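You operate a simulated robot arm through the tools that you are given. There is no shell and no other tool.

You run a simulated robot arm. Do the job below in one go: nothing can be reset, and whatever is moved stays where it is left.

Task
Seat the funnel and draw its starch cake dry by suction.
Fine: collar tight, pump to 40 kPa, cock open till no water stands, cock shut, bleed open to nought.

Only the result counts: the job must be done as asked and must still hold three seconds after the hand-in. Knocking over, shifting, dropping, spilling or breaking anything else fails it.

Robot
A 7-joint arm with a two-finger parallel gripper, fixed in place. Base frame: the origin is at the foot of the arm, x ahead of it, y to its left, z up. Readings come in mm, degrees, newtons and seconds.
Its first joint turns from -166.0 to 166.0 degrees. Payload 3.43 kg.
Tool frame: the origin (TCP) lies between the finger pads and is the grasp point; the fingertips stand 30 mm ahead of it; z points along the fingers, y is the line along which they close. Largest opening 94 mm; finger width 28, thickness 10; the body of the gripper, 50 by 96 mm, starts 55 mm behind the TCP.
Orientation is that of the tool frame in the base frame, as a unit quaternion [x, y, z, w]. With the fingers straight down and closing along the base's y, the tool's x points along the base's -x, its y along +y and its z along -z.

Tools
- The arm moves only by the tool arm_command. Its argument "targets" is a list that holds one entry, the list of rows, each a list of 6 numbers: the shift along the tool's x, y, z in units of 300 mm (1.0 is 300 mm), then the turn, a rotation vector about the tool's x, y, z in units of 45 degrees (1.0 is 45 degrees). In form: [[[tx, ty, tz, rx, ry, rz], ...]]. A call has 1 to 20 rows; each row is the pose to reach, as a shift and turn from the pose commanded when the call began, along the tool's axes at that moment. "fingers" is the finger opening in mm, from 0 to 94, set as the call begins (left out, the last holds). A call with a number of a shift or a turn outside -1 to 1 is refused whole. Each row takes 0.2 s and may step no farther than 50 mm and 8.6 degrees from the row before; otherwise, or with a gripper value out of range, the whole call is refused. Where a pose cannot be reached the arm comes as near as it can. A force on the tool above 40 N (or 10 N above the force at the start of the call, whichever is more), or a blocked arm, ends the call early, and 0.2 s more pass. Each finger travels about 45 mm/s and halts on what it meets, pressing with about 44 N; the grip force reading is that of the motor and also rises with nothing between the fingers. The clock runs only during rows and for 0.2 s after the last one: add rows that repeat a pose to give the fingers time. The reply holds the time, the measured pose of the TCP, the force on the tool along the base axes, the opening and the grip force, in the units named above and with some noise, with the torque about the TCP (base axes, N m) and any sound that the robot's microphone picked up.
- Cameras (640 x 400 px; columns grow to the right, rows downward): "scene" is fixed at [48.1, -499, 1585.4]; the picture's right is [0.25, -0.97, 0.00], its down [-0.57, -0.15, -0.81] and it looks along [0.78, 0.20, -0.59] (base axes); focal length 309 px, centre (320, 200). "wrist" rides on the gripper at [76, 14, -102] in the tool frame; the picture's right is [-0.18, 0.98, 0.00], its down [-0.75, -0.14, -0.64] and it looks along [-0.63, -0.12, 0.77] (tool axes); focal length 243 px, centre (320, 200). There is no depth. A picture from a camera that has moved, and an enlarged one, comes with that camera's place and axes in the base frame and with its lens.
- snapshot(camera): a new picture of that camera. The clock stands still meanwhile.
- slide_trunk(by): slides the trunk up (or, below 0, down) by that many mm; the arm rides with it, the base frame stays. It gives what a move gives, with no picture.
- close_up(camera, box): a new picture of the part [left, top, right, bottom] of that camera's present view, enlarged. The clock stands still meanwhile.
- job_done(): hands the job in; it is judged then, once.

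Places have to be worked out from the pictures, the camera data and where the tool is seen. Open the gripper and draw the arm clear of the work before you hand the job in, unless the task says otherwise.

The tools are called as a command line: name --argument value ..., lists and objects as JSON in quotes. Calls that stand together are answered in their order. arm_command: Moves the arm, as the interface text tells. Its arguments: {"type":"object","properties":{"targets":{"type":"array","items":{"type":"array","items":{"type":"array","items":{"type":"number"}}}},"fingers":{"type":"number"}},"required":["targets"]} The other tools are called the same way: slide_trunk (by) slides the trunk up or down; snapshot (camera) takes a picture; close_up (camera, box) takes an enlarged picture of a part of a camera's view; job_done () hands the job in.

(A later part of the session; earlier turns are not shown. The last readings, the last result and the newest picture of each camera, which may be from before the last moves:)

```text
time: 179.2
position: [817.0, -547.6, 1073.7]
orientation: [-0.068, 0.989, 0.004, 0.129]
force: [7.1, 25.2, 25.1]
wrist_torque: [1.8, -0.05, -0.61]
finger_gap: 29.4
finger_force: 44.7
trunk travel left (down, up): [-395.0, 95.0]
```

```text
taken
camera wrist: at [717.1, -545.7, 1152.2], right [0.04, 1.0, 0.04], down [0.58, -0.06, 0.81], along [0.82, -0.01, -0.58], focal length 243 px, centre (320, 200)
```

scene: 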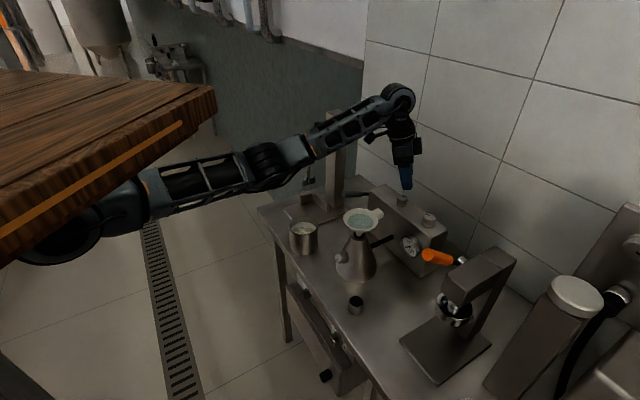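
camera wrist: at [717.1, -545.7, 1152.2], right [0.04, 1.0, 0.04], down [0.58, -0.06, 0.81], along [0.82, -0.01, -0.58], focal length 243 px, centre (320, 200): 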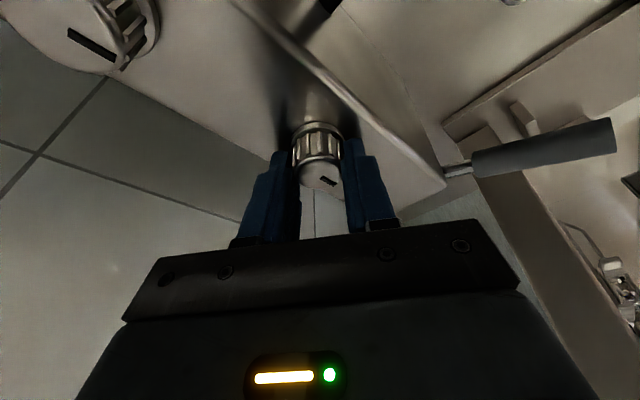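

Knob 1 is back at its start stop. I'll release, rise, and return to the pump lever, keeping the lean.

arm_command --targets '[[[0, 0, 0, 0, 0, 0], [0, 0, 0, 0, 0, 0], [0, 0, 0, 0, 0, 0], [-0.03, 0, -0.11, 0, 0, 0], [-0.06, 0, -0.22, 0, 0, 0], [-0.085, 0, -0.32, 0, 0, 0]]]' --fingers 60

arm_command --targets '[[[-0.027, 0.077, 0.007, 0.0431, 0, 0.161], [-0.054, 0.154, 0.014, 0.0863, 0, 0.322], [-0.081, 0.231, 0.021, 0.1294, 0, 0.483], [-0.108, 0.308, 0.029, 0.1725, 0, 0.644], [-0.135, 0.385, 0.036, 0.2157, 0, 0.805], [-0.162, 0.462, 0.043, 0.2588, 0, 0.9659], [-0.162, 0.462, 0.043, 0.2588, 0, 0.9659]]]'

snapshot --camera "wrist"

close_up --camera "scene" --box '[370, 180, 450, 260]'

```text
time: 180.6
position: [817.2, -549.2, 1172.2]
orientation: [-0.066, 0.99, 0.006, 0.128]
force: [0.4, 1.0, 0.1]
wrist_torque: [0.0, 0.05, -0.03]
finger_gap: 60.1
finger_force: 0.0
trunk travel left (down, up): [-395.0, 95.0]
```

```text
time: 182.2
position: [847.9, -403.7, 1169.5]
orientation: [0.317, 0.939, -0.046, 0.123]
force: [-0.4, 0.1, 0.0]
wrist_torque: [-0.02, 0.0, 0.03]
finger_gap: 60.0
finger_force: 0.1
trunk travel left (down, up): [-395.0, 95.0]
```

```text
taken
camera wrist: at [777.9, -330.2, 1248.9], right [0.74, 0.67, 0.04], down [0.36, -0.45, 0.82], along [0.57, -0.59, -0.57], focal length 243 px, centre (320, 200)
```

wrist: 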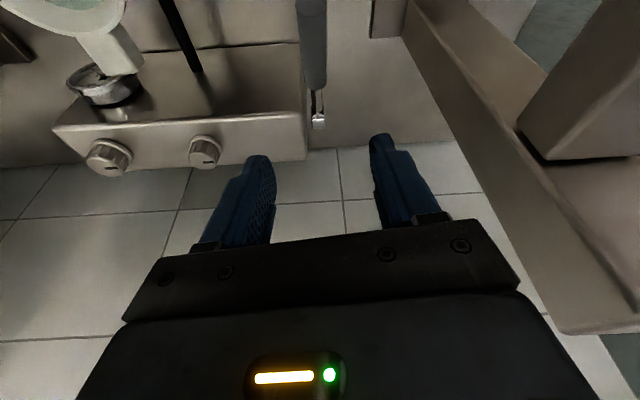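

```text
5.00 times, centred on (410, 220) of scene
camera zoom: at [48.1, -499.0, 1585.4], right [0.25, -0.97, 0.0], down [-0.57, -0.15, -0.81], along [0.78, 0.2, -0.59], focal length 1546 px, centre (-130, 100)
```

zoom: 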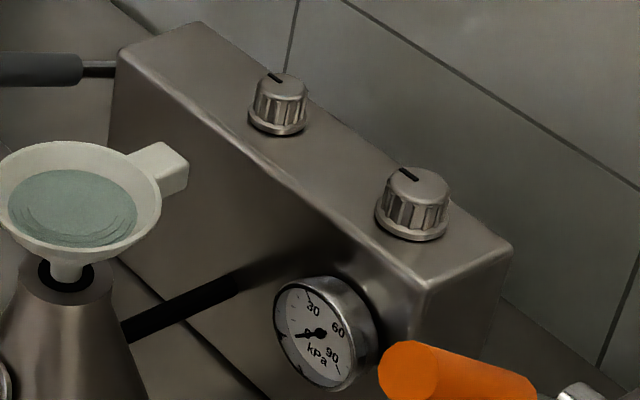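

Both pump knobs are at their start marks. I'll descend onto the lever, close, and make a down-stroke.

arm_command --targets '[[[0.03, 0, 0.11, 0.015, 0, 0.05], [0.06, 0, 0.22, 0.03, 0, 0.1], [0.09, 0, 0.335, 0.0437, 0, 0.163], [0.115, 0, 0.43, 0.0437, 0, 0.163], [0.127, 0, 0.475, 0.0437, 0, 0.163], [0.127, 0, 0.475, 0.0437, 0, 0.163]]]'

snapshot --camera "wrist"

```text
time: 183.6
position: [850.4, -404.6, 1023.5]
orientation: [0.378, 0.916, -0.055, 0.121]
force: [0.3, 0.2, 1.3]
wrist_torque: [0.0, 0.0, 0.0]
finger_gap: 60.2
finger_force: 0.1
trunk travel left (down, up): [-395.0, 95.0]
```

```text
taken
camera wrist: at [789.5, -322.7, 1102.4], right [0.82, 0.57, 0.04], down [0.3, -0.49, 0.82], along [0.49, -0.66, -0.57], focal length 243 px, centre (320, 200)
```

wrist: 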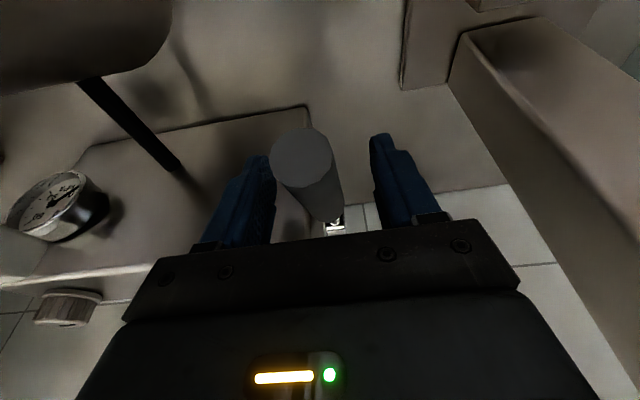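

The handle is between the fingers. I'll close and stroke down.

arm_command --targets '[[[0, 0, 0, 0, 0, 0], [0, 0, 0, 0, 0, 0], [0, 0, 0, 0, 0, 0], [0, 0, 0, 0, 0, 0], [0.0233, 0, 0.0383, 0, -0.09, 0], [0.04, 0, 0.0777, 0, -0.18, 0], [0.0513, 0, 0.1187, 0, -0.27, 0], [0.0563, 0, 0.1613, 0, -0.36, 0], [0.0517, 0, 0.194, 0, -0.45, 0]]]' --fingers 5

close_up --camera "scene" --box '[390, 225, 430, 265]'

```text
time: 185.6
position: [850.0, -402.9, 962.5]
orientation: [0.362, 0.881, -0.12, 0.281]
force: [9.4, 11.8, 22.1]
wrist_torque: [0.48, 0.5, -0.33]
finger_gap: 25.6
finger_force: 44.8
trunk travel left (down, up): [-395.0, 95.0]
```

```text
10.00 times, centred on (410, 245) of scene
camera zoom: at [48.1, -499.0, 1585.4], right [0.25, -0.97, 0.0], down [-0.57, -0.15, -0.81], along [0.78, 0.2, -0.59], focal length 3092 px, centre (-580, -250)
```

zoom: 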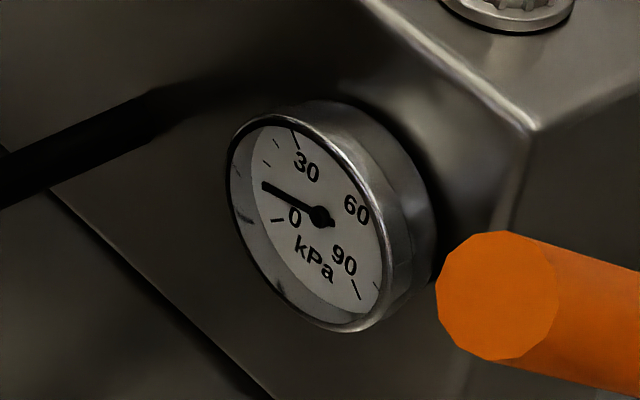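

The gauge jumped to about 10 kPa, so the collar was the cause and one stroke gives about 10. I'll raise the lever and check that it holds.

arm_command --targets '[[[-0.0143, 0, -0.0417, 0, 0.09, 0], [-0.0333, 0, -0.0787, 0, 0.18, 0], [-0.0577, 0, -0.1123, 0, 0.27, 0], [-0.0867, 0, -0.143, 0, 0.36, 0], [-0.1143, 0, -0.16, 0, 0.45, 0]]]'

close_up --camera "scene" --box '[390, 225, 430, 265]'

close_up --camera "scene" --box '[340, 200, 390, 245]'

```text
time: 186.8
position: [848.2, -401.8, 1021.6]
orientation: [0.377, 0.917, -0.054, 0.119]
force: [5.5, 29.4, -8.3]
wrist_torque: [0.57, 0.87, -0.08]
finger_gap: 26.1
finger_force: 44.3
trunk travel left (down, up): [-395.0, 95.0]
```

```text
10.00 times, centred on (410, 245) of scene
camera zoom: at [48.1, -499.0, 1585.4], right [0.25, -0.97, 0.0], down [-0.57, -0.15, -0.81], along [0.78, 0.2, -0.59], focal length 3092 px, centre (-580, -250)
```

zoom: 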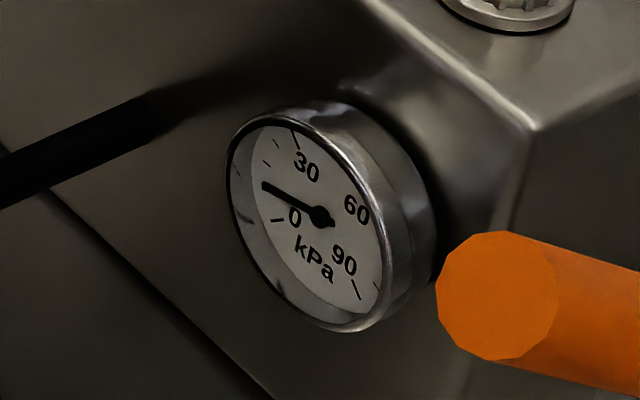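

```text
8.89 times, centred on (365, 222) of scene
camera zoom: at [48.1, -499.0, 1585.4], right [0.25, -0.97, 0.0], down [-0.57, -0.15, -0.81], along [0.78, 0.2, -0.59], focal length 2749 px, centre (-80, 0)
```

zoom: 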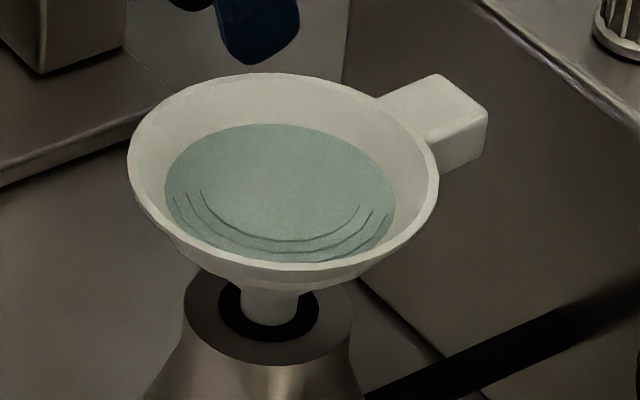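

It holds at about 10 kPa and the water is unchanged, so both pump knobs are shut at their marks. Second stroke now.

arm_command --targets '[[[0.0233, 0, 0.0383, 0, -0.09, 0], [0.04, 0, 0.0777, 0, -0.18, 0], [0.0513, 0, 0.1187, 0, -0.27, 0], [0.0563, 0, 0.1613, 0, -0.36, 0], [0.0517, 0, 0.19, 0, -0.45, 0]]]'

arm_command --targets '[[[-0.0143, 0, -0.0417, 0, 0.09, 0], [-0.0333, 0, -0.0787, 0, 0.18, 0], [-0.0577, 0, -0.1123, 0, 0.27, 0], [-0.0867, 0, -0.143, 0, 0.36, 0], [-0.1143, 0, -0.16, 0, 0.45, 0]]]'

close_up --camera "scene" --box '[390, 225, 430, 265]'

```text
time: 188.0
position: [850.5, -405.2, 963.2]
orientation: [0.361, 0.881, -0.12, 0.282]
force: [26.5, 21.2, 15.9]
wrist_torque: [-0.8, -0.55, -0.57]
finger_gap: 26.0
finger_force: 44.8
trunk travel left (down, up): [-395.0, 95.0]
```

```text
time: 189.2
position: [850.1, -403.4, 1020.9]
orientation: [0.377, 0.917, -0.054, 0.12]
force: [2.8, 33.9, -5.1]
wrist_torque: [0.41, 0.73, -0.01]
finger_gap: 26.0
finger_force: 45.0
trunk travel left (down, up): [-395.0, 95.0]
```

```text
10.00 times, centred on (410, 245) of scene
camera zoom: at [48.1, -499.0, 1585.4], right [0.25, -0.97, 0.0], down [-0.57, -0.15, -0.81], along [0.78, 0.2, -0.59], focal length 3092 px, centre (-580, -250)
```

zoom: 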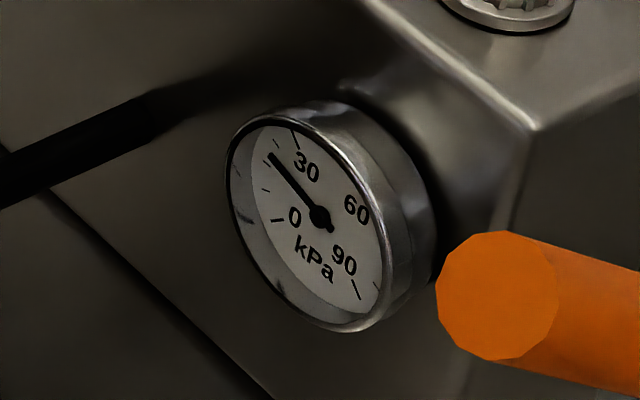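

About 20 kPa. Third stroke, with a small sideways relief.

arm_command --targets '[[[0.0233, 0.005, 0.0383, 0, -0.09, 0], [0.04, 0.005, 0.0777, 0, -0.18, 0], [0.0513, 0.004, 0.1187, 0, -0.27, 0], [0.0563, 0.003, 0.1613, 0, -0.36, 0], [0.0517, 0.003, 0.19, 0, -0.45, 0]]]'

arm_command --targets '[[[-0.0143, 0, -0.0417, 0, 0.09, 0], [-0.0333, 0, -0.0787, 0, 0.18, 0], [-0.0577, 0.001, -0.1123, 0, 0.27, 0], [-0.0867, 0.002, -0.143, 0, 0.36, 0], [-0.1143, 0.002, -0.16, 0, 0.45, 0]]]'

close_up --camera "scene" --box '[390, 225, 430, 265]'

```text
time: 190.4
position: [850.9, -405.6, 963.4]
orientation: [0.361, 0.881, -0.121, 0.283]
force: [20.7, 13.1, 17.9]
wrist_torque: [-0.8, -0.55, -0.42]
finger_gap: 25.9
finger_force: 45.4
trunk travel left (down, up): [-395.0, 95.0]
```

```text
time: 190.8
position: [848.7, -402.5, 968.1]
orientation: [0.364, 0.888, -0.109, 0.257]
force: [16.6, -6.5, -4.7]
wrist_torque: [0.78, 0.72, -0.3]
finger_gap: 25.6
finger_force: 45.1
trunk travel left (down, up): [-395.0, 95.0]
stopped in row 1: the force on the tool passed its limit at 42 N (the readings are from after the stop); the commanded pose is now the measured one
```

```text
10.00 times, centred on (410, 245) of scene
camera zoom: at [48.1, -499.0, 1585.4], right [0.25, -0.97, 0.0], down [-0.57, -0.15, -0.81], along [0.78, 0.2, -0.59], focal length 3092 px, centre (-580, -250)
```

zoom: 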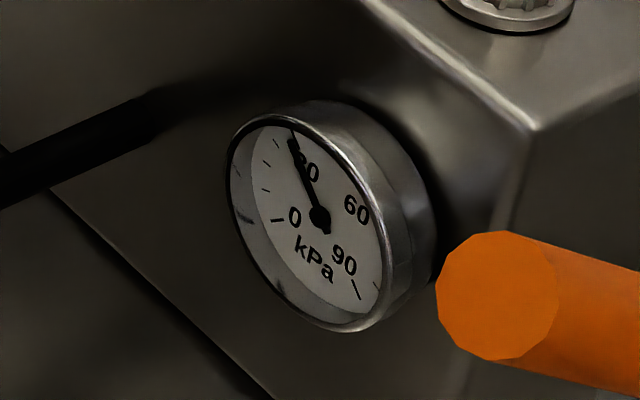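

About 30 kPa. The up-stroke tripped the force limit near its start, so I'll continue it up gently from here.

arm_command --targets '[[[-0.0123, 0, -0.0317, 0, 0.077, 0], [-0.028, 0, -0.069, 0, 0.155, 0], [-0.0513, 0, -0.1057, 0, 0.232, 0], [-0.0767, 0, -0.133, 0, 0.31, 0], [-0.0947, 0, -0.149, 0, 0.387, 0]]]'

close_up --camera "scene" --box '[390, 225, 430, 265]'

```text
time: 192.0
position: [848.8, -402.1, 1022.5]
orientation: [0.377, 0.917, -0.053, 0.118]
force: [-5.6, 9.6, -19.1]
wrist_torque: [-0.41, -0.38, 0.03]
finger_gap: 26.1
finger_force: 44.5
trunk travel left (down, up): [-395.0, 95.0]
```

```text
10.00 times, centred on (410, 245) of scene
camera zoom: at [48.1, -499.0, 1585.4], right [0.25, -0.97, 0.0], down [-0.57, -0.15, -0.81], along [0.78, 0.2, -0.59], focal length 3092 px, centre (-580, -250)
```

zoom: 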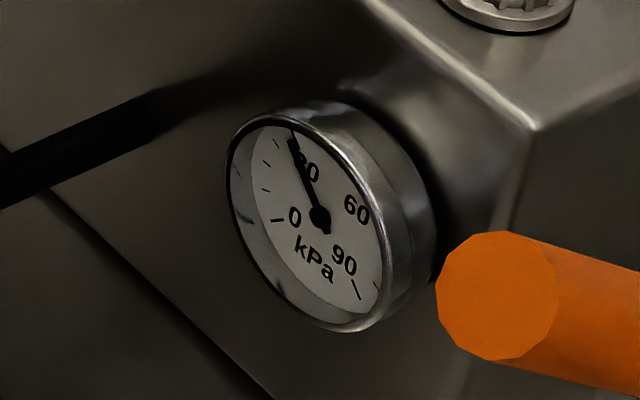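

It holds at about 30 kPa. Fourth stroke should bring it to 40.

arm_command --targets '[[[0.0233, 0.0, 0.0383, 0, -0.09, 0], [0.04, 0.0, 0.0777, 0, -0.18, 0], [0.0513, 0.0, 0.1187, 0, -0.27, 0], [0.0563, 0.0, 0.1613, 0, -0.36, 0], [0.0517, 0.0, 0.19, 0, -0.45, 0]]]'

close_up --camera "scene" --box '[390, 225, 430, 265]'

```text
time: 193.2
position: [847.7, -402.4, 963.4]
orientation: [0.361, 0.881, -0.12, 0.28]
force: [10.7, 7.8, 15.9]
wrist_torque: [-0.76, -0.67, -0.35]
finger_gap: 25.8
finger_force: 44.9
trunk travel left (down, up): [-395.0, 95.0]
```

```text
10.00 times, centred on (410, 245) of scene
camera zoom: at [48.1, -499.0, 1585.4], right [0.25, -0.97, 0.0], down [-0.57, -0.15, -0.81], along [0.78, 0.2, -0.59], focal length 3092 px, centre (-580, -250)
```

zoom: 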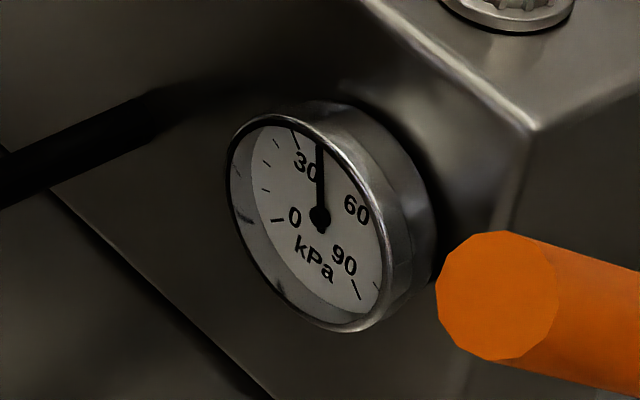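

The gauge reads about 40 kPa. I'll return the lever to its top rest gently and re-check.

arm_command --targets '[[[-0.008, 0, -0.02, 0, 0.045, 0], [-0.0155, 0, -0.0417, 0, 0.09, 0], [-0.0343, 0, -0.0787, 0, 0.18, 0], [-0.0577, 0, -0.1123, 0, 0.27, 0], [-0.0867, 0, -0.143, 0, 0.36, 0], [-0.1123, 0, -0.158, 0, 0.45, 0]]]'

close_up --camera "scene" --box '[395, 230, 425, 260]'

```text
time: 194.6
position: [849.1, -403.2, 1022.3]
orientation: [0.378, 0.917, -0.053, 0.117]
force: [-15.8, 19.0, -4.2]
wrist_torque: [-0.11, -0.1, 0.12]
finger_gap: 25.9
finger_force: 45.3
trunk travel left (down, up): [-395.0, 95.0]
```

```text
13.33 times, centred on (410, 245) of scene
camera zoom: at [48.1, -499.0, 1585.4], right [0.25, -0.97, 0.0], down [-0.57, -0.15, -0.81], along [0.78, 0.2, -0.59], focal length 4123 px, centre (-880, -400)
```

zoom: 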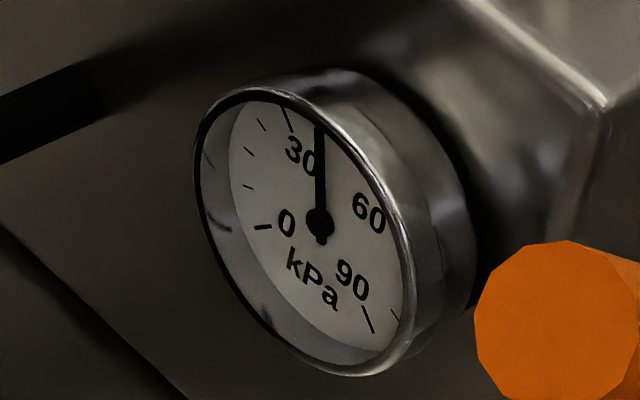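

The gauge holds at 40. I'll release the lever and go to knob 1 (over the hose, likely the cock), yawed so I can open and shut it without regripping.

arm_command --targets '[[[0, 0, 0, 0, 0, 0], [0, 0, 0, 0, 0, 0], [0, 0, 0, 0, 0, 0], [-0.0288, 0, -0.107, 0, 0, 0], [-0.0575, 0, -0.215, 0, 0, 0], [-0.0863, 0, -0.322, 0, 0, 0]]]' --fingers 60

arm_command --targets '[[[-0.043, -0.069, 0.011, -0.0431, 0, -0.161], [-0.086, -0.139, 0.023, -0.0863, 0, -0.322], [-0.129, -0.208, 0.034, -0.1294, 0, -0.483], [-0.172, -0.277, 0.046, -0.1725, 0, -0.644], [-0.215, -0.347, 0.057, -0.2157, 0, -0.805], [-0.258, -0.416, 0.069, -0.2588, 0, -0.9659], [-0.258, -0.416, 0.069, -0.2588, 0, -0.9659]]]'

snapshot --camera "wrist"

```text
time: 196.0
position: [848.4, -401.4, 1121.8]
orientation: [0.378, 0.917, -0.053, 0.118]
force: [-0.2, -0.7, -1.0]
wrist_torque: [0.03, -0.01, 0.01]
finger_gap: 60.2
finger_force: 0.0
trunk travel left (down, up): [-395.0, 95.0]
```

```text
time: 197.6
position: [818.7, -545.8, 1124.1]
orientation: [-0.003, 0.992, -0.002, 0.128]
force: [0.7, 0.0, 0.8]
wrist_torque: [0.0, 0.01, 0.02]
finger_gap: 60.3
finger_force: 0.1
trunk travel left (down, up): [-395.0, 95.0]
```

```text
taken
camera wrist: at [718.0, -531.6, 1203.4], right [0.17, 0.98, 0.04], down [0.57, -0.13, 0.81], along [0.81, -0.12, -0.58], focal length 243 px, centre (320, 200)
```

wrist: 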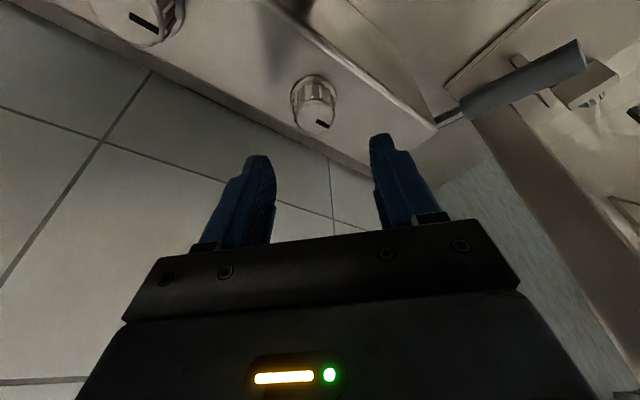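

Knob 1 is lined up. I'll descend around it and close, without turning yet.

arm_command --targets '[[[0.01, -0.005, 0.06, 0, 0, 0], [0.025, -0.005, 0.12, 0, 0, 0], [0.04, -0.005, 0.168, 0, 0, 0], [0.04, -0.005, 0.168, 0, 0, 0]]]' --fingers 56

arm_command --targets '[[[0, 0, 0, 0, 0, 0], [0, 0, 0, 0, 0, 0], [0, 0, 0, 0, 0, 0], [0, 0, 0, 0, 0, 0]]]' --fingers 5

snapshot --camera "wrist"

close_up --camera "scene" --box '[340, 190, 440, 270]'

```text
time: 198.6
position: [819.3, -549.0, 1074.1]
orientation: [-0.002, 0.992, -0.004, 0.129]
force: [-0.9, -0.2, 11.4]
wrist_torque: [0.37, 0.12, 0.12]
finger_gap: 56.1
finger_force: 0.9
trunk travel left (down, up): [-395.0, 95.0]
```

```text
time: 199.6
position: [820.5, -547.6, 1072.1]
orientation: [-0.002, 0.992, -0.003, 0.129]
force: [5.2, 9.7, 20.6]
wrist_torque: [1.23, -0.59, -0.02]
finger_gap: 29.7
finger_force: 45.1
trunk travel left (down, up): [-395.0, 95.0]
```

```text
taken
camera wrist: at [720.1, -532.7, 1152.3], right [0.17, 0.98, 0.04], down [0.57, -0.13, 0.81], along [0.81, -0.12, -0.58], focal length 243 px, centre (320, 200)
```

wrist: 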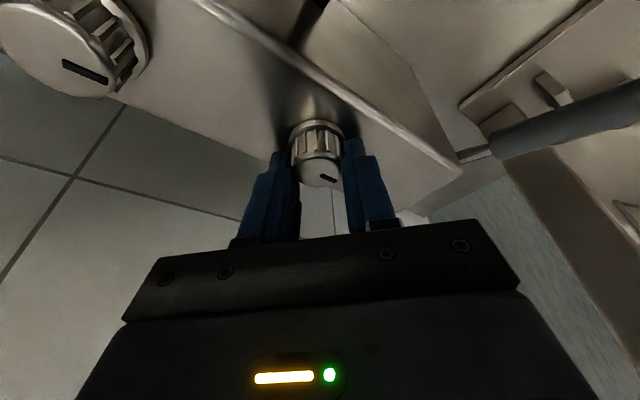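

```text
5.00 times, centred on (390, 230) of scene
camera zoom: at [48.1, -499.0, 1585.4], right [0.25, -0.97, 0.0], down [-0.57, -0.15, -0.81], along [0.78, 0.2, -0.59], focal length 1546 px, centre (-30, 50)
```

zoom: 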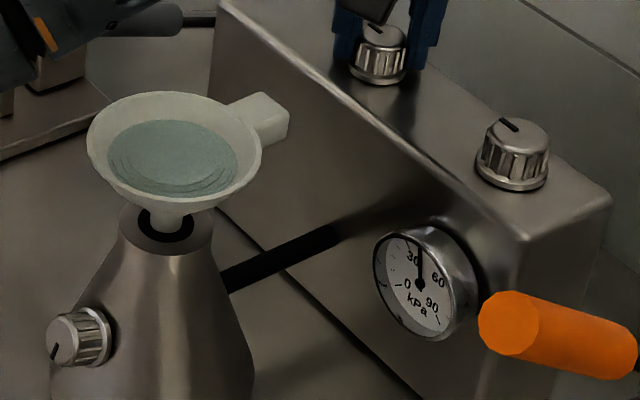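

The scene view shows water, gauge and both knobs. I'll open knob 1 by 45° and watch the gauge and water.

arm_command --targets '[[[0, 0, -0.005, 0.0431, 0, 0.161], [0, 0, -0.005, 0.0863, 0, 0.322], [0, 0, -0.005, 0.1294, 0, 0.483], [0, 0, -0.005, 0.1725, 0, 0.644], [0, 0, -0.005, 0.2157, 0, 0.805], [0, 0, -0.005, 0.2588, 0, 0.9659]]]'

close_up --camera "scene" --box '[340, 190, 440, 270]'

close_up --camera "scene" --box '[340, 200, 390, 245]'

```text
time: 201.0
position: [818.0, -549.4, 1073.2]
orientation: [0.378, 0.916, -0.054, 0.119]
force: [18.2, -2.7, 20.0]
wrist_torque: [0.99, -0.79, 0.06]
finger_gap: 29.3
finger_force: 44.8
trunk travel left (down, up): [-395.0, 95.0]
```

```text
5.00 times, centred on (390, 230) of scene
camera zoom: at [48.1, -499.0, 1585.4], right [0.25, -0.97, 0.0], down [-0.57, -0.15, -0.81], along [0.78, 0.2, -0.59], focal length 1546 px, centre (-30, 50)
```

zoom: 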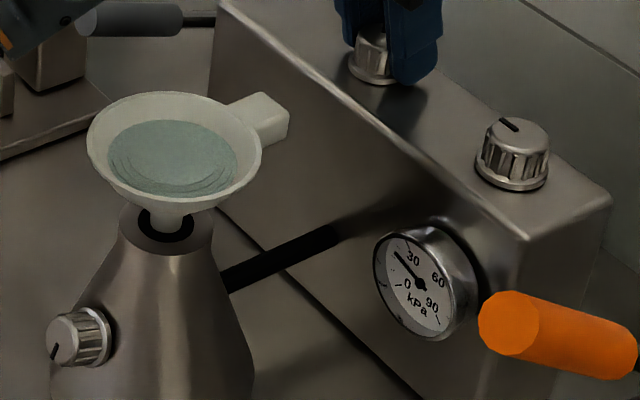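

```text
8.89 times, centred on (365, 222) of scene
camera zoom: at [48.1, -499.0, 1585.4], right [0.25, -0.97, 0.0], down [-0.57, -0.15, -0.81], along [0.78, 0.2, -0.59], focal length 2749 px, centre (-80, 0)
```

zoom: 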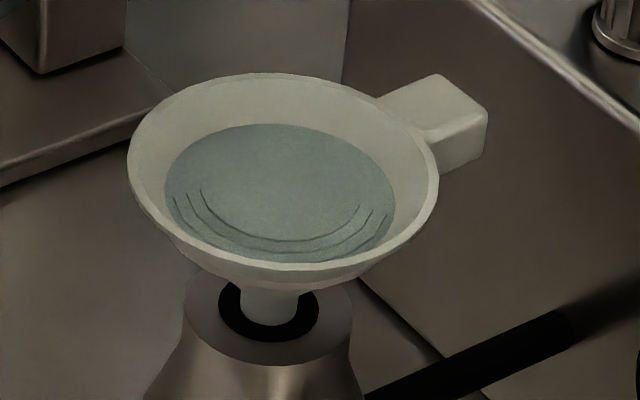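

The gauge fell to about 23 with the water unchanged, so this is either the bleed or the flask's air being drawn first. I'll hold briefly to see which.

arm_command --targets '[[[0, 0, 0, 0, 0, 0]]]'

close_up --camera "scene" --box '[340, 190, 440, 270]'

```text
time: 201.4
position: [818.3, -548.4, 1072.6]
orientation: [0.378, 0.916, -0.054, 0.12]
force: [17.4, -4.7, 20.5]
wrist_torque: [0.6, -1.17, -0.08]
finger_gap: 29.3
finger_force: 45.2
trunk travel left (down, up): [-395.0, 95.0]
```

```text
5.00 times, centred on (390, 230) of scene
camera zoom: at [48.1, -499.0, 1585.4], right [0.25, -0.97, 0.0], down [-0.57, -0.15, -0.81], along [0.78, 0.2, -0.59], focal length 1546 px, centre (-30, 50)
```

zoom: 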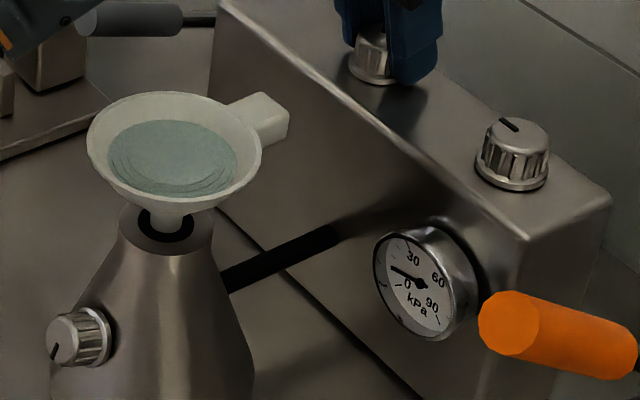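

Down to about 10 with the water unchanged, so knob 1 is the bleed and knob 2 must be the cock. I'll shut the bleed again, firmly on its stop.

arm_command --targets '[[[-0.004, 0.004, 0, -0.0431, 0, -0.161], [-0.004, 0.004, 0, -0.0863, 0, -0.322], [-0.004, 0.004, 0, -0.1294, 0, -0.483], [-0.004, 0.004, 0, -0.1725, 0, -0.644], [-0.004, 0.004, 0, -0.2157, 0, -0.805], [-0.004, 0.004, 0, -0.2588, 0, -0.9659]]]'

arm_command --targets '[[[0, 0, 0, -0.03, 0, -0.11], [0, 0, 0, -0.04, 0, -0.16], [0, 0, 0, -0.04, 0, -0.16]]]'

close_up --camera "scene" --box '[340, 190, 440, 270]'

snapshot --camera "wrist"

```text
time: 202.8
position: [819.1, -546.7, 1072.5]
orientation: [-0.003, 0.992, -0.001, 0.127]
force: [-5.5, 14.3, 19.0]
wrist_torque: [1.59, 0.1, -0.18]
finger_gap: 29.3
finger_force: 44.9
trunk travel left (down, up): [-395.0, 95.0]
```

```text
time: 203.6
position: [820.2, -546.8, 1071.6]
orientation: [-0.067, 0.99, 0.006, 0.126]
force: [-10.2, 24.4, 14.8]
wrist_torque: [1.65, 0.5, -0.42]
finger_gap: 29.0
finger_force: 44.9
trunk travel left (down, up): [-395.0, 95.0]
```

```text
5.00 times, centred on (390, 230) of scene
camera zoom: at [48.1, -499.0, 1585.4], right [0.25, -0.97, 0.0], down [-0.57, -0.15, -0.81], along [0.78, 0.2, -0.59], focal length 1546 px, centre (-30, 50)
```

zoom: 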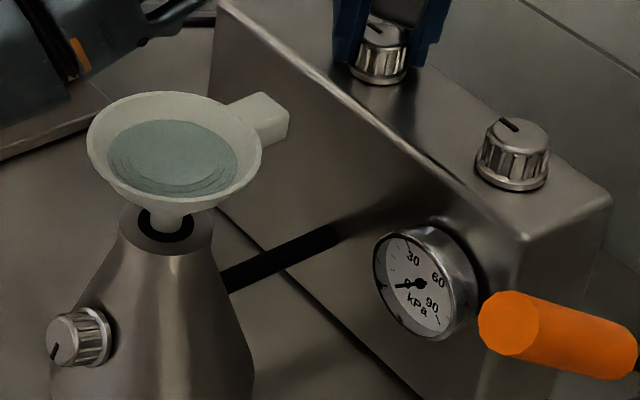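

```text
taken
camera wrist: at [719.2, -545.6, 1152.7], right [0.04, 1.0, 0.04], down [0.58, -0.06, 0.81], along [0.81, -0.01, -0.58], focal length 243 px, centre (320, 200)
```

wrist: 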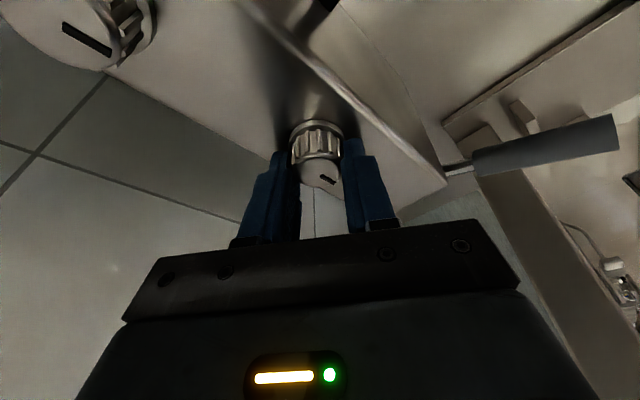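

The bleed is shut and the gauge is near 0. I'll release, go back to the lever the same way as before, and pump up again.

arm_command --targets '[[[0, 0, 0, 0, 0, 0], [0, 0, 0, 0, 0, 0], [0, 0, 0, 0, 0, 0], [-0.03, 0, -0.11, 0, 0, 0], [-0.06, 0, -0.22, 0, 0, 0], [-0.085, 0, -0.32, 0, 0, 0]]]' --fingers 60

arm_command --targets '[[[-0.026, 0.077, 0.007, 0.0431, 0, 0.161], [-0.051, 0.154, 0.014, 0.0863, 0, 0.322], [-0.077, 0.231, 0.021, 0.1294, 0, 0.483], [-0.103, 0.308, 0.029, 0.1725, 0, 0.644], [-0.128, 0.386, 0.035, 0.2157, 0, 0.805], [-0.154, 0.463, 0.041, 0.2588, 0, 0.9659], [-0.154, 0.463, 0.041, 0.2588, 0, 0.9659]]]'

arm_command --targets '[[[0.03, 0, 0.11, 0.015, 0, 0.05], [0.06, 0, 0.22, 0.03, 0, 0.1], [0.09, 0, 0.335, 0.0437, 0, 0.163], [0.115, 0, 0.43, 0.0437, 0, 0.163], [0.127, 0, 0.475, 0.0437, 0, 0.163], [0.127, 0, 0.475, 0.0437, 0, 0.163]]]'

snapshot --camera "wrist"

```text
time: 205.0
position: [819.0, -547.0, 1169.6]
orientation: [-0.067, 0.99, 0.005, 0.127]
force: [-0.5, 0.2, -0.6]
wrist_torque: [-0.01, 0.03, 0.02]
finger_gap: 60.2
finger_force: 0.2
trunk travel left (down, up): [-395.0, 95.0]
```

```text
time: 206.6
position: [848.8, -403.3, 1171.1]
orientation: [0.318, 0.939, -0.047, 0.122]
force: [-0.5, 0.1, -0.3]
wrist_torque: [0.0, -0.01, 0.01]
finger_gap: 60.2
finger_force: 0.1
trunk travel left (down, up): [-395.0, 95.0]
```

```text
time: 208.0
position: [848.9, -404.6, 1023.6]
orientation: [0.379, 0.916, -0.055, 0.119]
force: [-0.6, 0.0, -0.7]
wrist_torque: [-0.02, 0.0, 0.0]
finger_gap: 60.0
finger_force: 0.0
trunk travel left (down, up): [-395.0, 95.0]
```

```text
taken
camera wrist: at [789.6, -322.4, 1101.7], right [0.82, 0.57, 0.04], down [0.3, -0.49, 0.82], along [0.48, -0.66, -0.57], focal length 243 px, centre (320, 200)
```

wrist: 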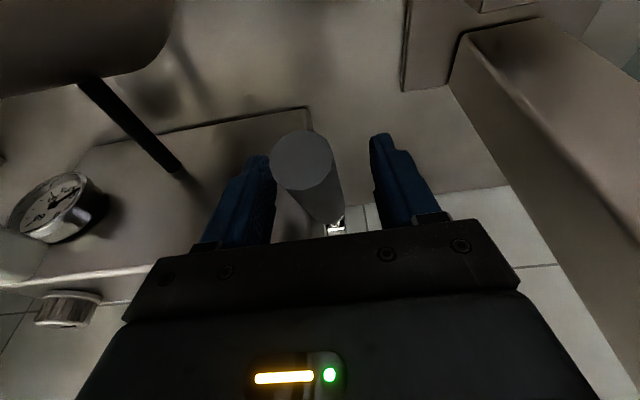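

Same alignment as before. I'll close and do the first re-pump stroke, down and up.

arm_command --targets '[[[0, 0, 0, 0, 0, 0], [0, 0, 0, 0, 0, 0], [0, 0, 0, 0, 0, 0], [0, 0, 0, 0, 0, 0], [0.0233, 0, 0.0383, 0, -0.09, 0], [0.04, 0, 0.0777, 0, -0.18, 0], [0.0513, 0, 0.1187, 0, -0.27, 0], [0.0563, 0, 0.1613, 0, -0.36, 0], [0.0517, 0, 0.194, 0, -0.45, 0]]]' --fingers 5

arm_command --targets '[[[-0.008, 0, -0.02, 0, 0.045, 0], [-0.0155, 0, -0.0417, 0, 0.09, 0], [-0.0343, 0, -0.0787, 0, 0.18, 0], [-0.0577, 0, -0.1123, 0, 0.27, 0], [-0.0867, 0, -0.143, 0, 0.36, 0], [-0.1123, 0, -0.158, 0, 0.45, 0]]]'

close_up --camera "scene" --box '[390, 225, 430, 265]'

```text
time: 210.0
position: [848.8, -402.6, 963.6]
orientation: [0.362, 0.881, -0.12, 0.279]
force: [12.4, 10.0, 15.0]
wrist_torque: [-0.76, -0.65, -0.31]
finger_gap: 25.8
finger_force: 44.7
trunk travel left (down, up): [-395.0, 95.0]
```

```text
time: 211.4
position: [848.3, -404.2, 1022.3]
orientation: [0.378, 0.917, -0.055, 0.119]
force: [3.9, 31.8, -3.9]
wrist_torque: [0.45, 0.61, 0.08]
finger_gap: 26.1
finger_force: 45.0
trunk travel left (down, up): [-395.0, 95.0]
```

```text
10.00 times, centred on (410, 245) of scene
camera zoom: at [48.1, -499.0, 1585.4], right [0.25, -0.97, 0.0], down [-0.57, -0.15, -0.81], along [0.78, 0.2, -0.59], focal length 3092 px, centre (-580, -250)
```

zoom: 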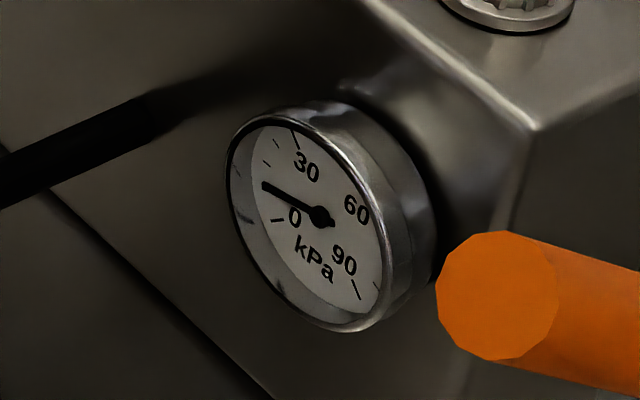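

Back to 10 kPa. Second and third strokes, using the gentle upstroke.

arm_command --targets '[[[0.0233, 0.002, 0.0383, 0, -0.09, 0], [0.04, 0.002, 0.0777, 0, -0.18, 0], [0.0513, 0.001, 0.1187, 0, -0.27, 0], [0.0563, 0, 0.1613, 0, -0.36, 0], [0.0517, 0, 0.192, 0, -0.45, 0]]]'

arm_command --targets '[[[-0.008, 0, -0.02, 0, 0.045, 0], [-0.0155, 0, -0.0417, 0, 0.09, 0], [-0.0343, 0, -0.0787, 0, 0.18, 0], [-0.0577, 0, -0.1123, 0, 0.27, 0], [-0.0867, 0.001, -0.143, 0, 0.36, 0], [-0.1123, 0.001, -0.158, 0, 0.45, 0]]]'

close_up --camera "scene" --box '[390, 225, 430, 265]'

```text
time: 212.6
position: [850.2, -404.5, 962.2]
orientation: [0.361, 0.881, -0.12, 0.281]
force: [26.6, 18.6, 18.8]
wrist_torque: [-0.49, -0.22, -0.48]
finger_gap: 26.1
finger_force: 45.6
trunk travel left (down, up): [-395.0, 95.0]
```

```text
time: 214.0
position: [850.9, -403.3, 1018.8]
orientation: [0.378, 0.916, -0.054, 0.119]
force: [7.1, 27.8, -1.7]
wrist_torque: [0.16, 0.38, 0.08]
finger_gap: 26.0
finger_force: 37.6
trunk travel left (down, up): [-395.0, 95.0]
```

```text
10.00 times, centred on (410, 245) of scene
camera zoom: at [48.1, -499.0, 1585.4], right [0.25, -0.97, 0.0], down [-0.57, -0.15, -0.81], along [0.78, 0.2, -0.59], focal length 3092 px, centre (-580, -250)
```

zoom: 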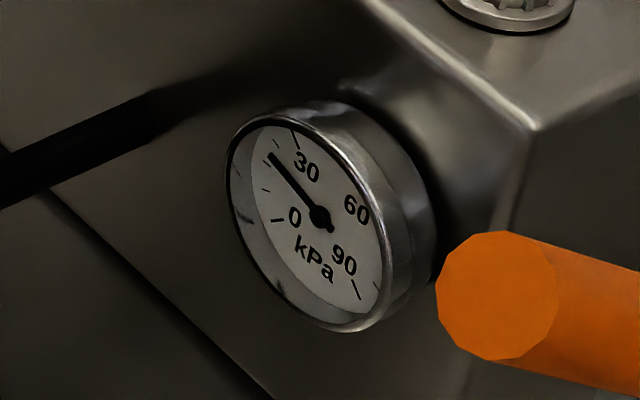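

20 kPa. Third stroke, a little shorter since I'm 3 mm lower, ending slightly higher at the top.

arm_command --targets '[[[0.0223, 0.003, 0.0353, 0, -0.09, 0], [0.039, 0.003, 0.0737, 0, -0.18, 0], [0.0493, 0.002, 0.1137, 0, -0.27, 0], [0.0533, 0.001, 0.1543, 0, -0.36, 0], [0.0487, 0.001, 0.183, 0, -0.45, 0]]]'

arm_command --targets '[[[-0.008, 0, -0.02, 0, 0.045, 0], [-0.0155, 0, -0.0417, 0, 0.09, 0], [-0.0343, 0, -0.0787, 0, 0.18, 0], [-0.0577, 0, -0.1123, 0, 0.27, 0], [-0.0867, 0.001, -0.143, 0, 0.36, 0], [-0.1143, 0.001, -0.162, 0, 0.45, 0]]]'

close_up --camera "scene" --box '[390, 225, 430, 265]'

```text
time: 215.2
position: [851.7, -404.5, 963.5]
orientation: [0.362, 0.881, -0.121, 0.28]
force: [22.6, 18.1, 16.5]
wrist_torque: [-0.9, -0.58, -0.45]
finger_gap: 25.7
finger_force: 44.7
trunk travel left (down, up): [-395.0, 95.0]
```

```text
time: 215.8
position: [849.0, -402.2, 968.9]
orientation: [0.364, 0.889, -0.11, 0.255]
force: [18.2, -5.8, -6.0]
wrist_torque: [0.84, 0.71, -0.32]
finger_gap: 25.9
finger_force: 45.5
trunk travel left (down, up): [-395.0, 95.0]
stopped in row 2: the force on the tool passed its limit at 45 N (the readings are from after the stop); the commanded pose is now the measured one
```

```text
10.00 times, centred on (410, 245) of scene
camera zoom: at [48.1, -499.0, 1585.4], right [0.25, -0.97, 0.0], down [-0.57, -0.15, -0.81], along [0.78, 0.2, -0.59], focal length 3092 px, centre (-580, -250)
```

zoom: 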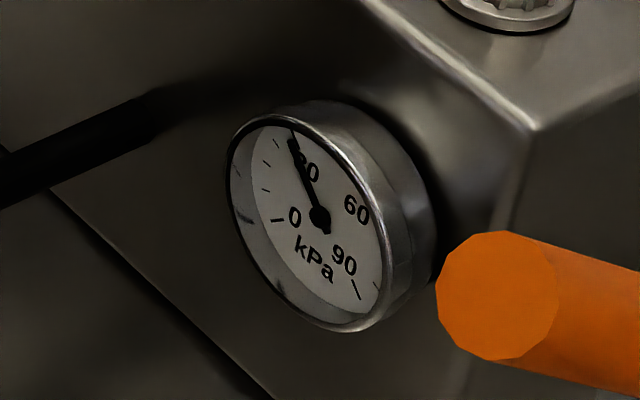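

Back to about 30 kPa. I'll finish the upstroke from where it paused, then make the fourth stroke.

arm_command --targets '[[[-0.0123, 0, -0.0317, 0, 0.077, 0], [-0.028, 0, -0.069, 0, 0.155, 0], [-0.0513, 0, -0.1057, 0, 0.232, 0], [-0.0767, 0, -0.133, 0, 0.31, 0], [-0.0947, 0, -0.149, 0, 0.387, 0]]]'

arm_command --targets '[[[0.0233, 0.0, 0.0383, 0, -0.09, 0], [0.04, 0.0, 0.0777, 0, -0.18, 0], [0.0513, 0.0, 0.1187, 0, -0.27, 0], [0.0563, 0.0, 0.1613, 0, -0.36, 0], [0.0517, 0.0, 0.19, 0, -0.45, 0]]]'

close_up --camera "scene" --box '[395, 230, 425, 260]'

```text
time: 216.9
position: [848.8, -402.7, 1023.1]
orientation: [0.377, 0.917, -0.053, 0.116]
force: [-4.4, 11.7, -18.2]
wrist_torque: [-0.45, -0.45, 0.12]
finger_gap: 25.7
finger_force: 44.9
trunk travel left (down, up): [-395.0, 95.0]
```

```text
time: 218.2
position: [847.4, -402.2, 965.1]
orientation: [0.362, 0.881, -0.12, 0.279]
force: [14.6, 1.3, 17.6]
wrist_torque: [-0.67, -0.54, -0.26]
finger_gap: 25.7
finger_force: 44.4
trunk travel left (down, up): [-395.0, 95.0]
```

```text
13.33 times, centred on (410, 245) of scene
camera zoom: at [48.1, -499.0, 1585.4], right [0.25, -0.97, 0.0], down [-0.57, -0.15, -0.81], along [0.78, 0.2, -0.59], focal length 4123 px, centre (-880, -400)
```

zoom: 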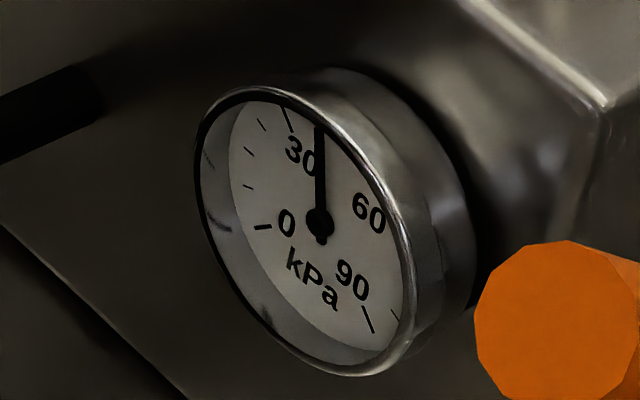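

40 kPa again. I'll raise the lever gently, release it, and go to knob 2 (the cock) leaned and yawed back.

arm_command --targets '[[[-0.008, 0, -0.02, 0, 0.045, 0], [-0.0155, 0, -0.0417, 0, 0.09, 0], [-0.0343, 0, -0.0787, 0, 0.18, 0], [-0.0577, 0, -0.1123, 0, 0.27, 0], [-0.0867, 0, -0.143, 0, 0.36, 0], [-0.1123, 0, -0.158, 0, 0.45, 0]]]'

arm_command --targets '[[[0, 0, 0, 0, 0, 0], [0, 0, 0, 0, 0, 0], [0, 0, 0, 0, 0, 0], [-0.0288, 0, -0.107, 0, 0, 0], [-0.0575, 0, -0.215, 0, 0, 0], [-0.0863, 0, -0.322, 0, 0, 0]]]' --fingers 60

arm_command --targets '[[[-0.044, -0.128, 0.012, -0.0431, 0, -0.161], [-0.088, -0.255, 0.024, -0.0863, 0, -0.322], [-0.132, -0.383, 0.035, -0.1294, 0, -0.483], [-0.175, -0.511, 0.047, -0.1725, 0, -0.644], [-0.219, -0.638, 0.059, -0.2157, 0, -0.805], [-0.263, -0.766, 0.0705, -0.2588, 0, -0.9659], [-0.263, -0.766, 0.0705, -0.2588, 0, -0.9659]]]'

snapshot --camera "wrist"

close_up --camera "scene" --box '[340, 190, 440, 270]'

```text
time: 219.6
position: [848.0, -400.6, 1022.1]
orientation: [0.378, 0.917, -0.054, 0.115]
force: [-13.1, 26.0, -10.3]
wrist_torque: [-0.35, -0.31, 0.16]
finger_gap: 25.7
finger_force: 45.0
trunk travel left (down, up): [-395.0, 95.0]
```

```text
time: 220.9
position: [849.5, -404.2, 1121.2]
orientation: [0.378, 0.917, -0.053, 0.116]
force: [-0.5, -0.5, -0.3]
wrist_torque: [-0.01, -0.03, 0.01]
finger_gap: 60.0
finger_force: 0.2
trunk travel left (down, up): [-395.0, 95.0]
```

```text
time: 222.6
position: [744.1, -621.5, 1122.7]
orientation: [-0.002, 0.992, -0.003, 0.125]
force: [-1.7, 0.1, 0.7]
wrist_torque: [-0.03, 0.03, -0.01]
finger_gap: 59.8
finger_force: 0.0
trunk travel left (down, up): [-395.0, 95.0]
```

```text
taken
camera wrist: at [645.4, -606.9, 1203.5], right [0.18, 0.98, 0.04], down [0.57, -0.14, 0.81], along [0.8, -0.12, -0.58], focal length 243 px, centre (320, 200)
```

wrist: 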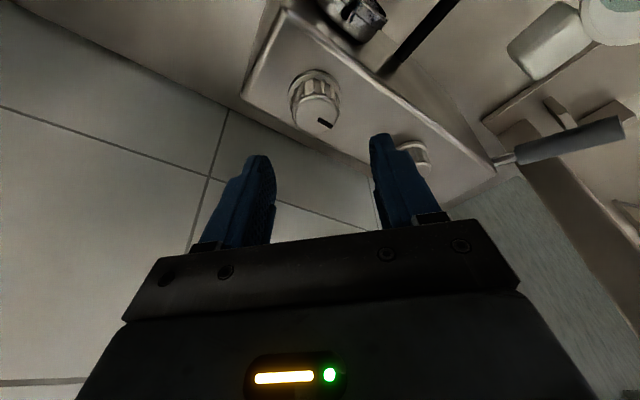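

```text
5.00 times, centred on (390, 230) of scene
camera zoom: at [48.1, -499.0, 1585.4], right [0.25, -0.97, 0.0], down [-0.57, -0.15, -0.81], along [0.78, 0.2, -0.59], focal length 1546 px, centre (-30, 50)
```

zoom: 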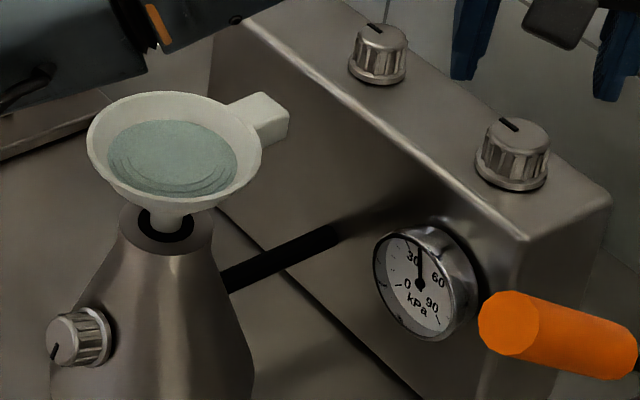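

Knob 2 is centred under the tool and the gauge holds 40. I'll descend around it and close.

arm_command --targets '[[[0.014, 0, 0.052, 0, 0, 0], [0.028, 0, 0.105, 0, 0, 0], [0.0414, -0.004, 0.1546, 0, 0, 0], [0.0414, -0.004, 0.1546, 0, 0, 0]]]' --fingers 60

arm_command --targets '[[[0, 0, 0, 0, 0, 0], [0, 0, 0, 0, 0, 0], [0, 0, 0, 0, 0, 0], [0, 0, 0, 0, 0, 0]]]' --fingers 5

snapshot --camera "wrist"

close_up --camera "scene" --box '[340, 190, 440, 270]'

```text
time: 223.6
position: [744.6, -623.1, 1076.1]
orientation: [-0.001, 0.992, -0.002, 0.126]
force: [0.6, 0.7, 0.4]
wrist_torque: [-0.03, 0.0, 0.04]
finger_gap: 60.2
finger_force: 0.0
trunk travel left (down, up): [-395.0, 95.0]
```

```text
time: 224.6
position: [744.3, -622.2, 1075.9]
orientation: [-0.001, 0.992, -0.002, 0.126]
force: [1.9, 13.8, 1.3]
wrist_torque: [0.68, 0.34, -0.03]
finger_gap: 33.5
finger_force: 44.8
trunk travel left (down, up): [-395.0, 95.0]
```

```text
taken
camera wrist: at [645.9, -607.3, 1155.8], right [0.17, 0.98, 0.04], down [0.57, -0.14, 0.81], along [0.8, -0.12, -0.58], focal length 243 px, centre (320, 200)
```

wrist: 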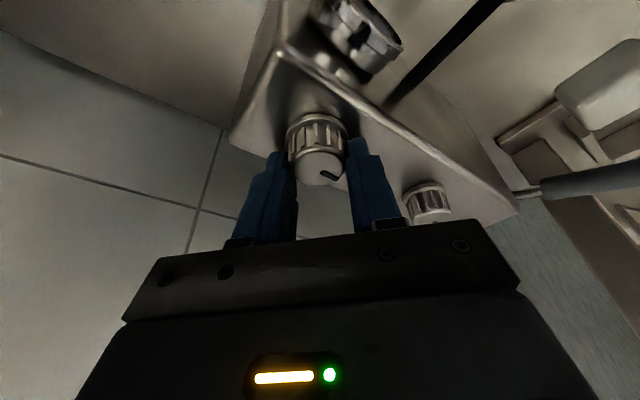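

```text
5.00 times, centred on (390, 230) of scene
camera zoom: at [48.1, -499.0, 1585.4], right [0.25, -0.97, 0.0], down [-0.57, -0.15, -0.81], along [0.78, 0.2, -0.59], focal length 1546 px, centre (-30, 50)
```

zoom: 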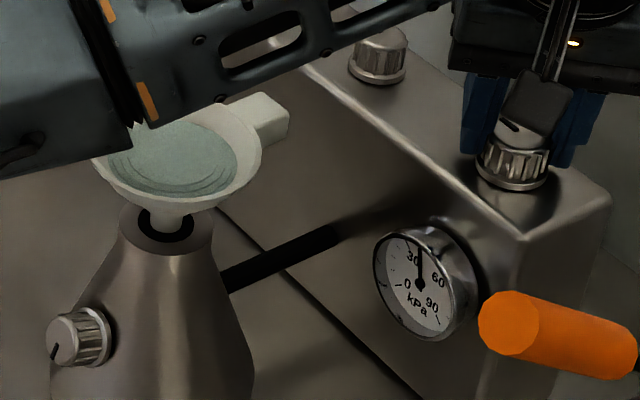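

Gripped, with the water and gauge both visible. I'll open the cock by 45° and look right away.

arm_command --targets '[[[0, 0, 0, 0.0431, 0, 0.161], [0, 0, 0, 0.0863, 0, 0.322], [0, 0, 0, 0.1294, 0, 0.483], [0, 0, 0, 0.1725, 0, 0.644], [0, 0, 0, 0.2157, 0, 0.805], [0, 0, 0, 0.2588, 0, 0.9659]]]'

close_up --camera "scene" --box '[340, 190, 440, 270]'

close_up --camera "scene" --box '[340, 200, 390, 245]'

```text
time: 225.9
position: [745.5, -623.3, 1074.8]
orientation: [0.378, 0.917, -0.054, 0.117]
force: [6.5, 12.0, -3.4]
wrist_torque: [1.06, -0.14, -0.05]
finger_gap: 33.2
finger_force: 44.8
trunk travel left (down, up): [-395.0, 95.0]
```

```text
5.00 times, centred on (390, 230) of scene
camera zoom: at [48.1, -499.0, 1585.4], right [0.25, -0.97, 0.0], down [-0.57, -0.15, -0.81], along [0.78, 0.2, -0.59], focal length 1546 px, centre (-30, 50)
```

zoom: 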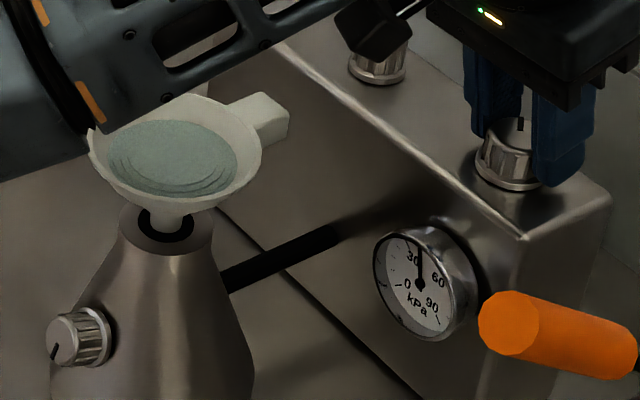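

```text
8.89 times, centred on (365, 222) of scene
camera zoom: at [48.1, -499.0, 1585.4], right [0.25, -0.97, 0.0], down [-0.57, -0.15, -0.81], along [0.78, 0.2, -0.59], focal length 2749 px, centre (-80, 0)
```

zoom: 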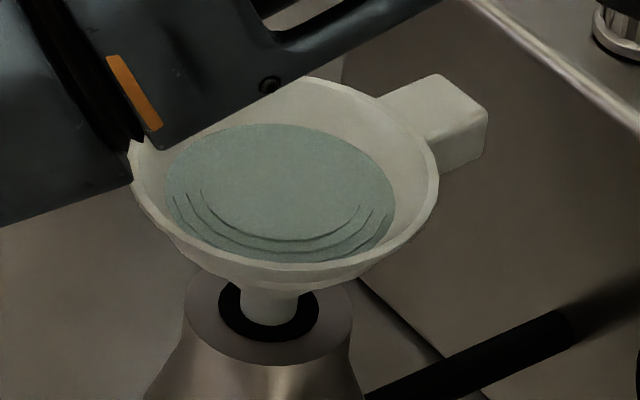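

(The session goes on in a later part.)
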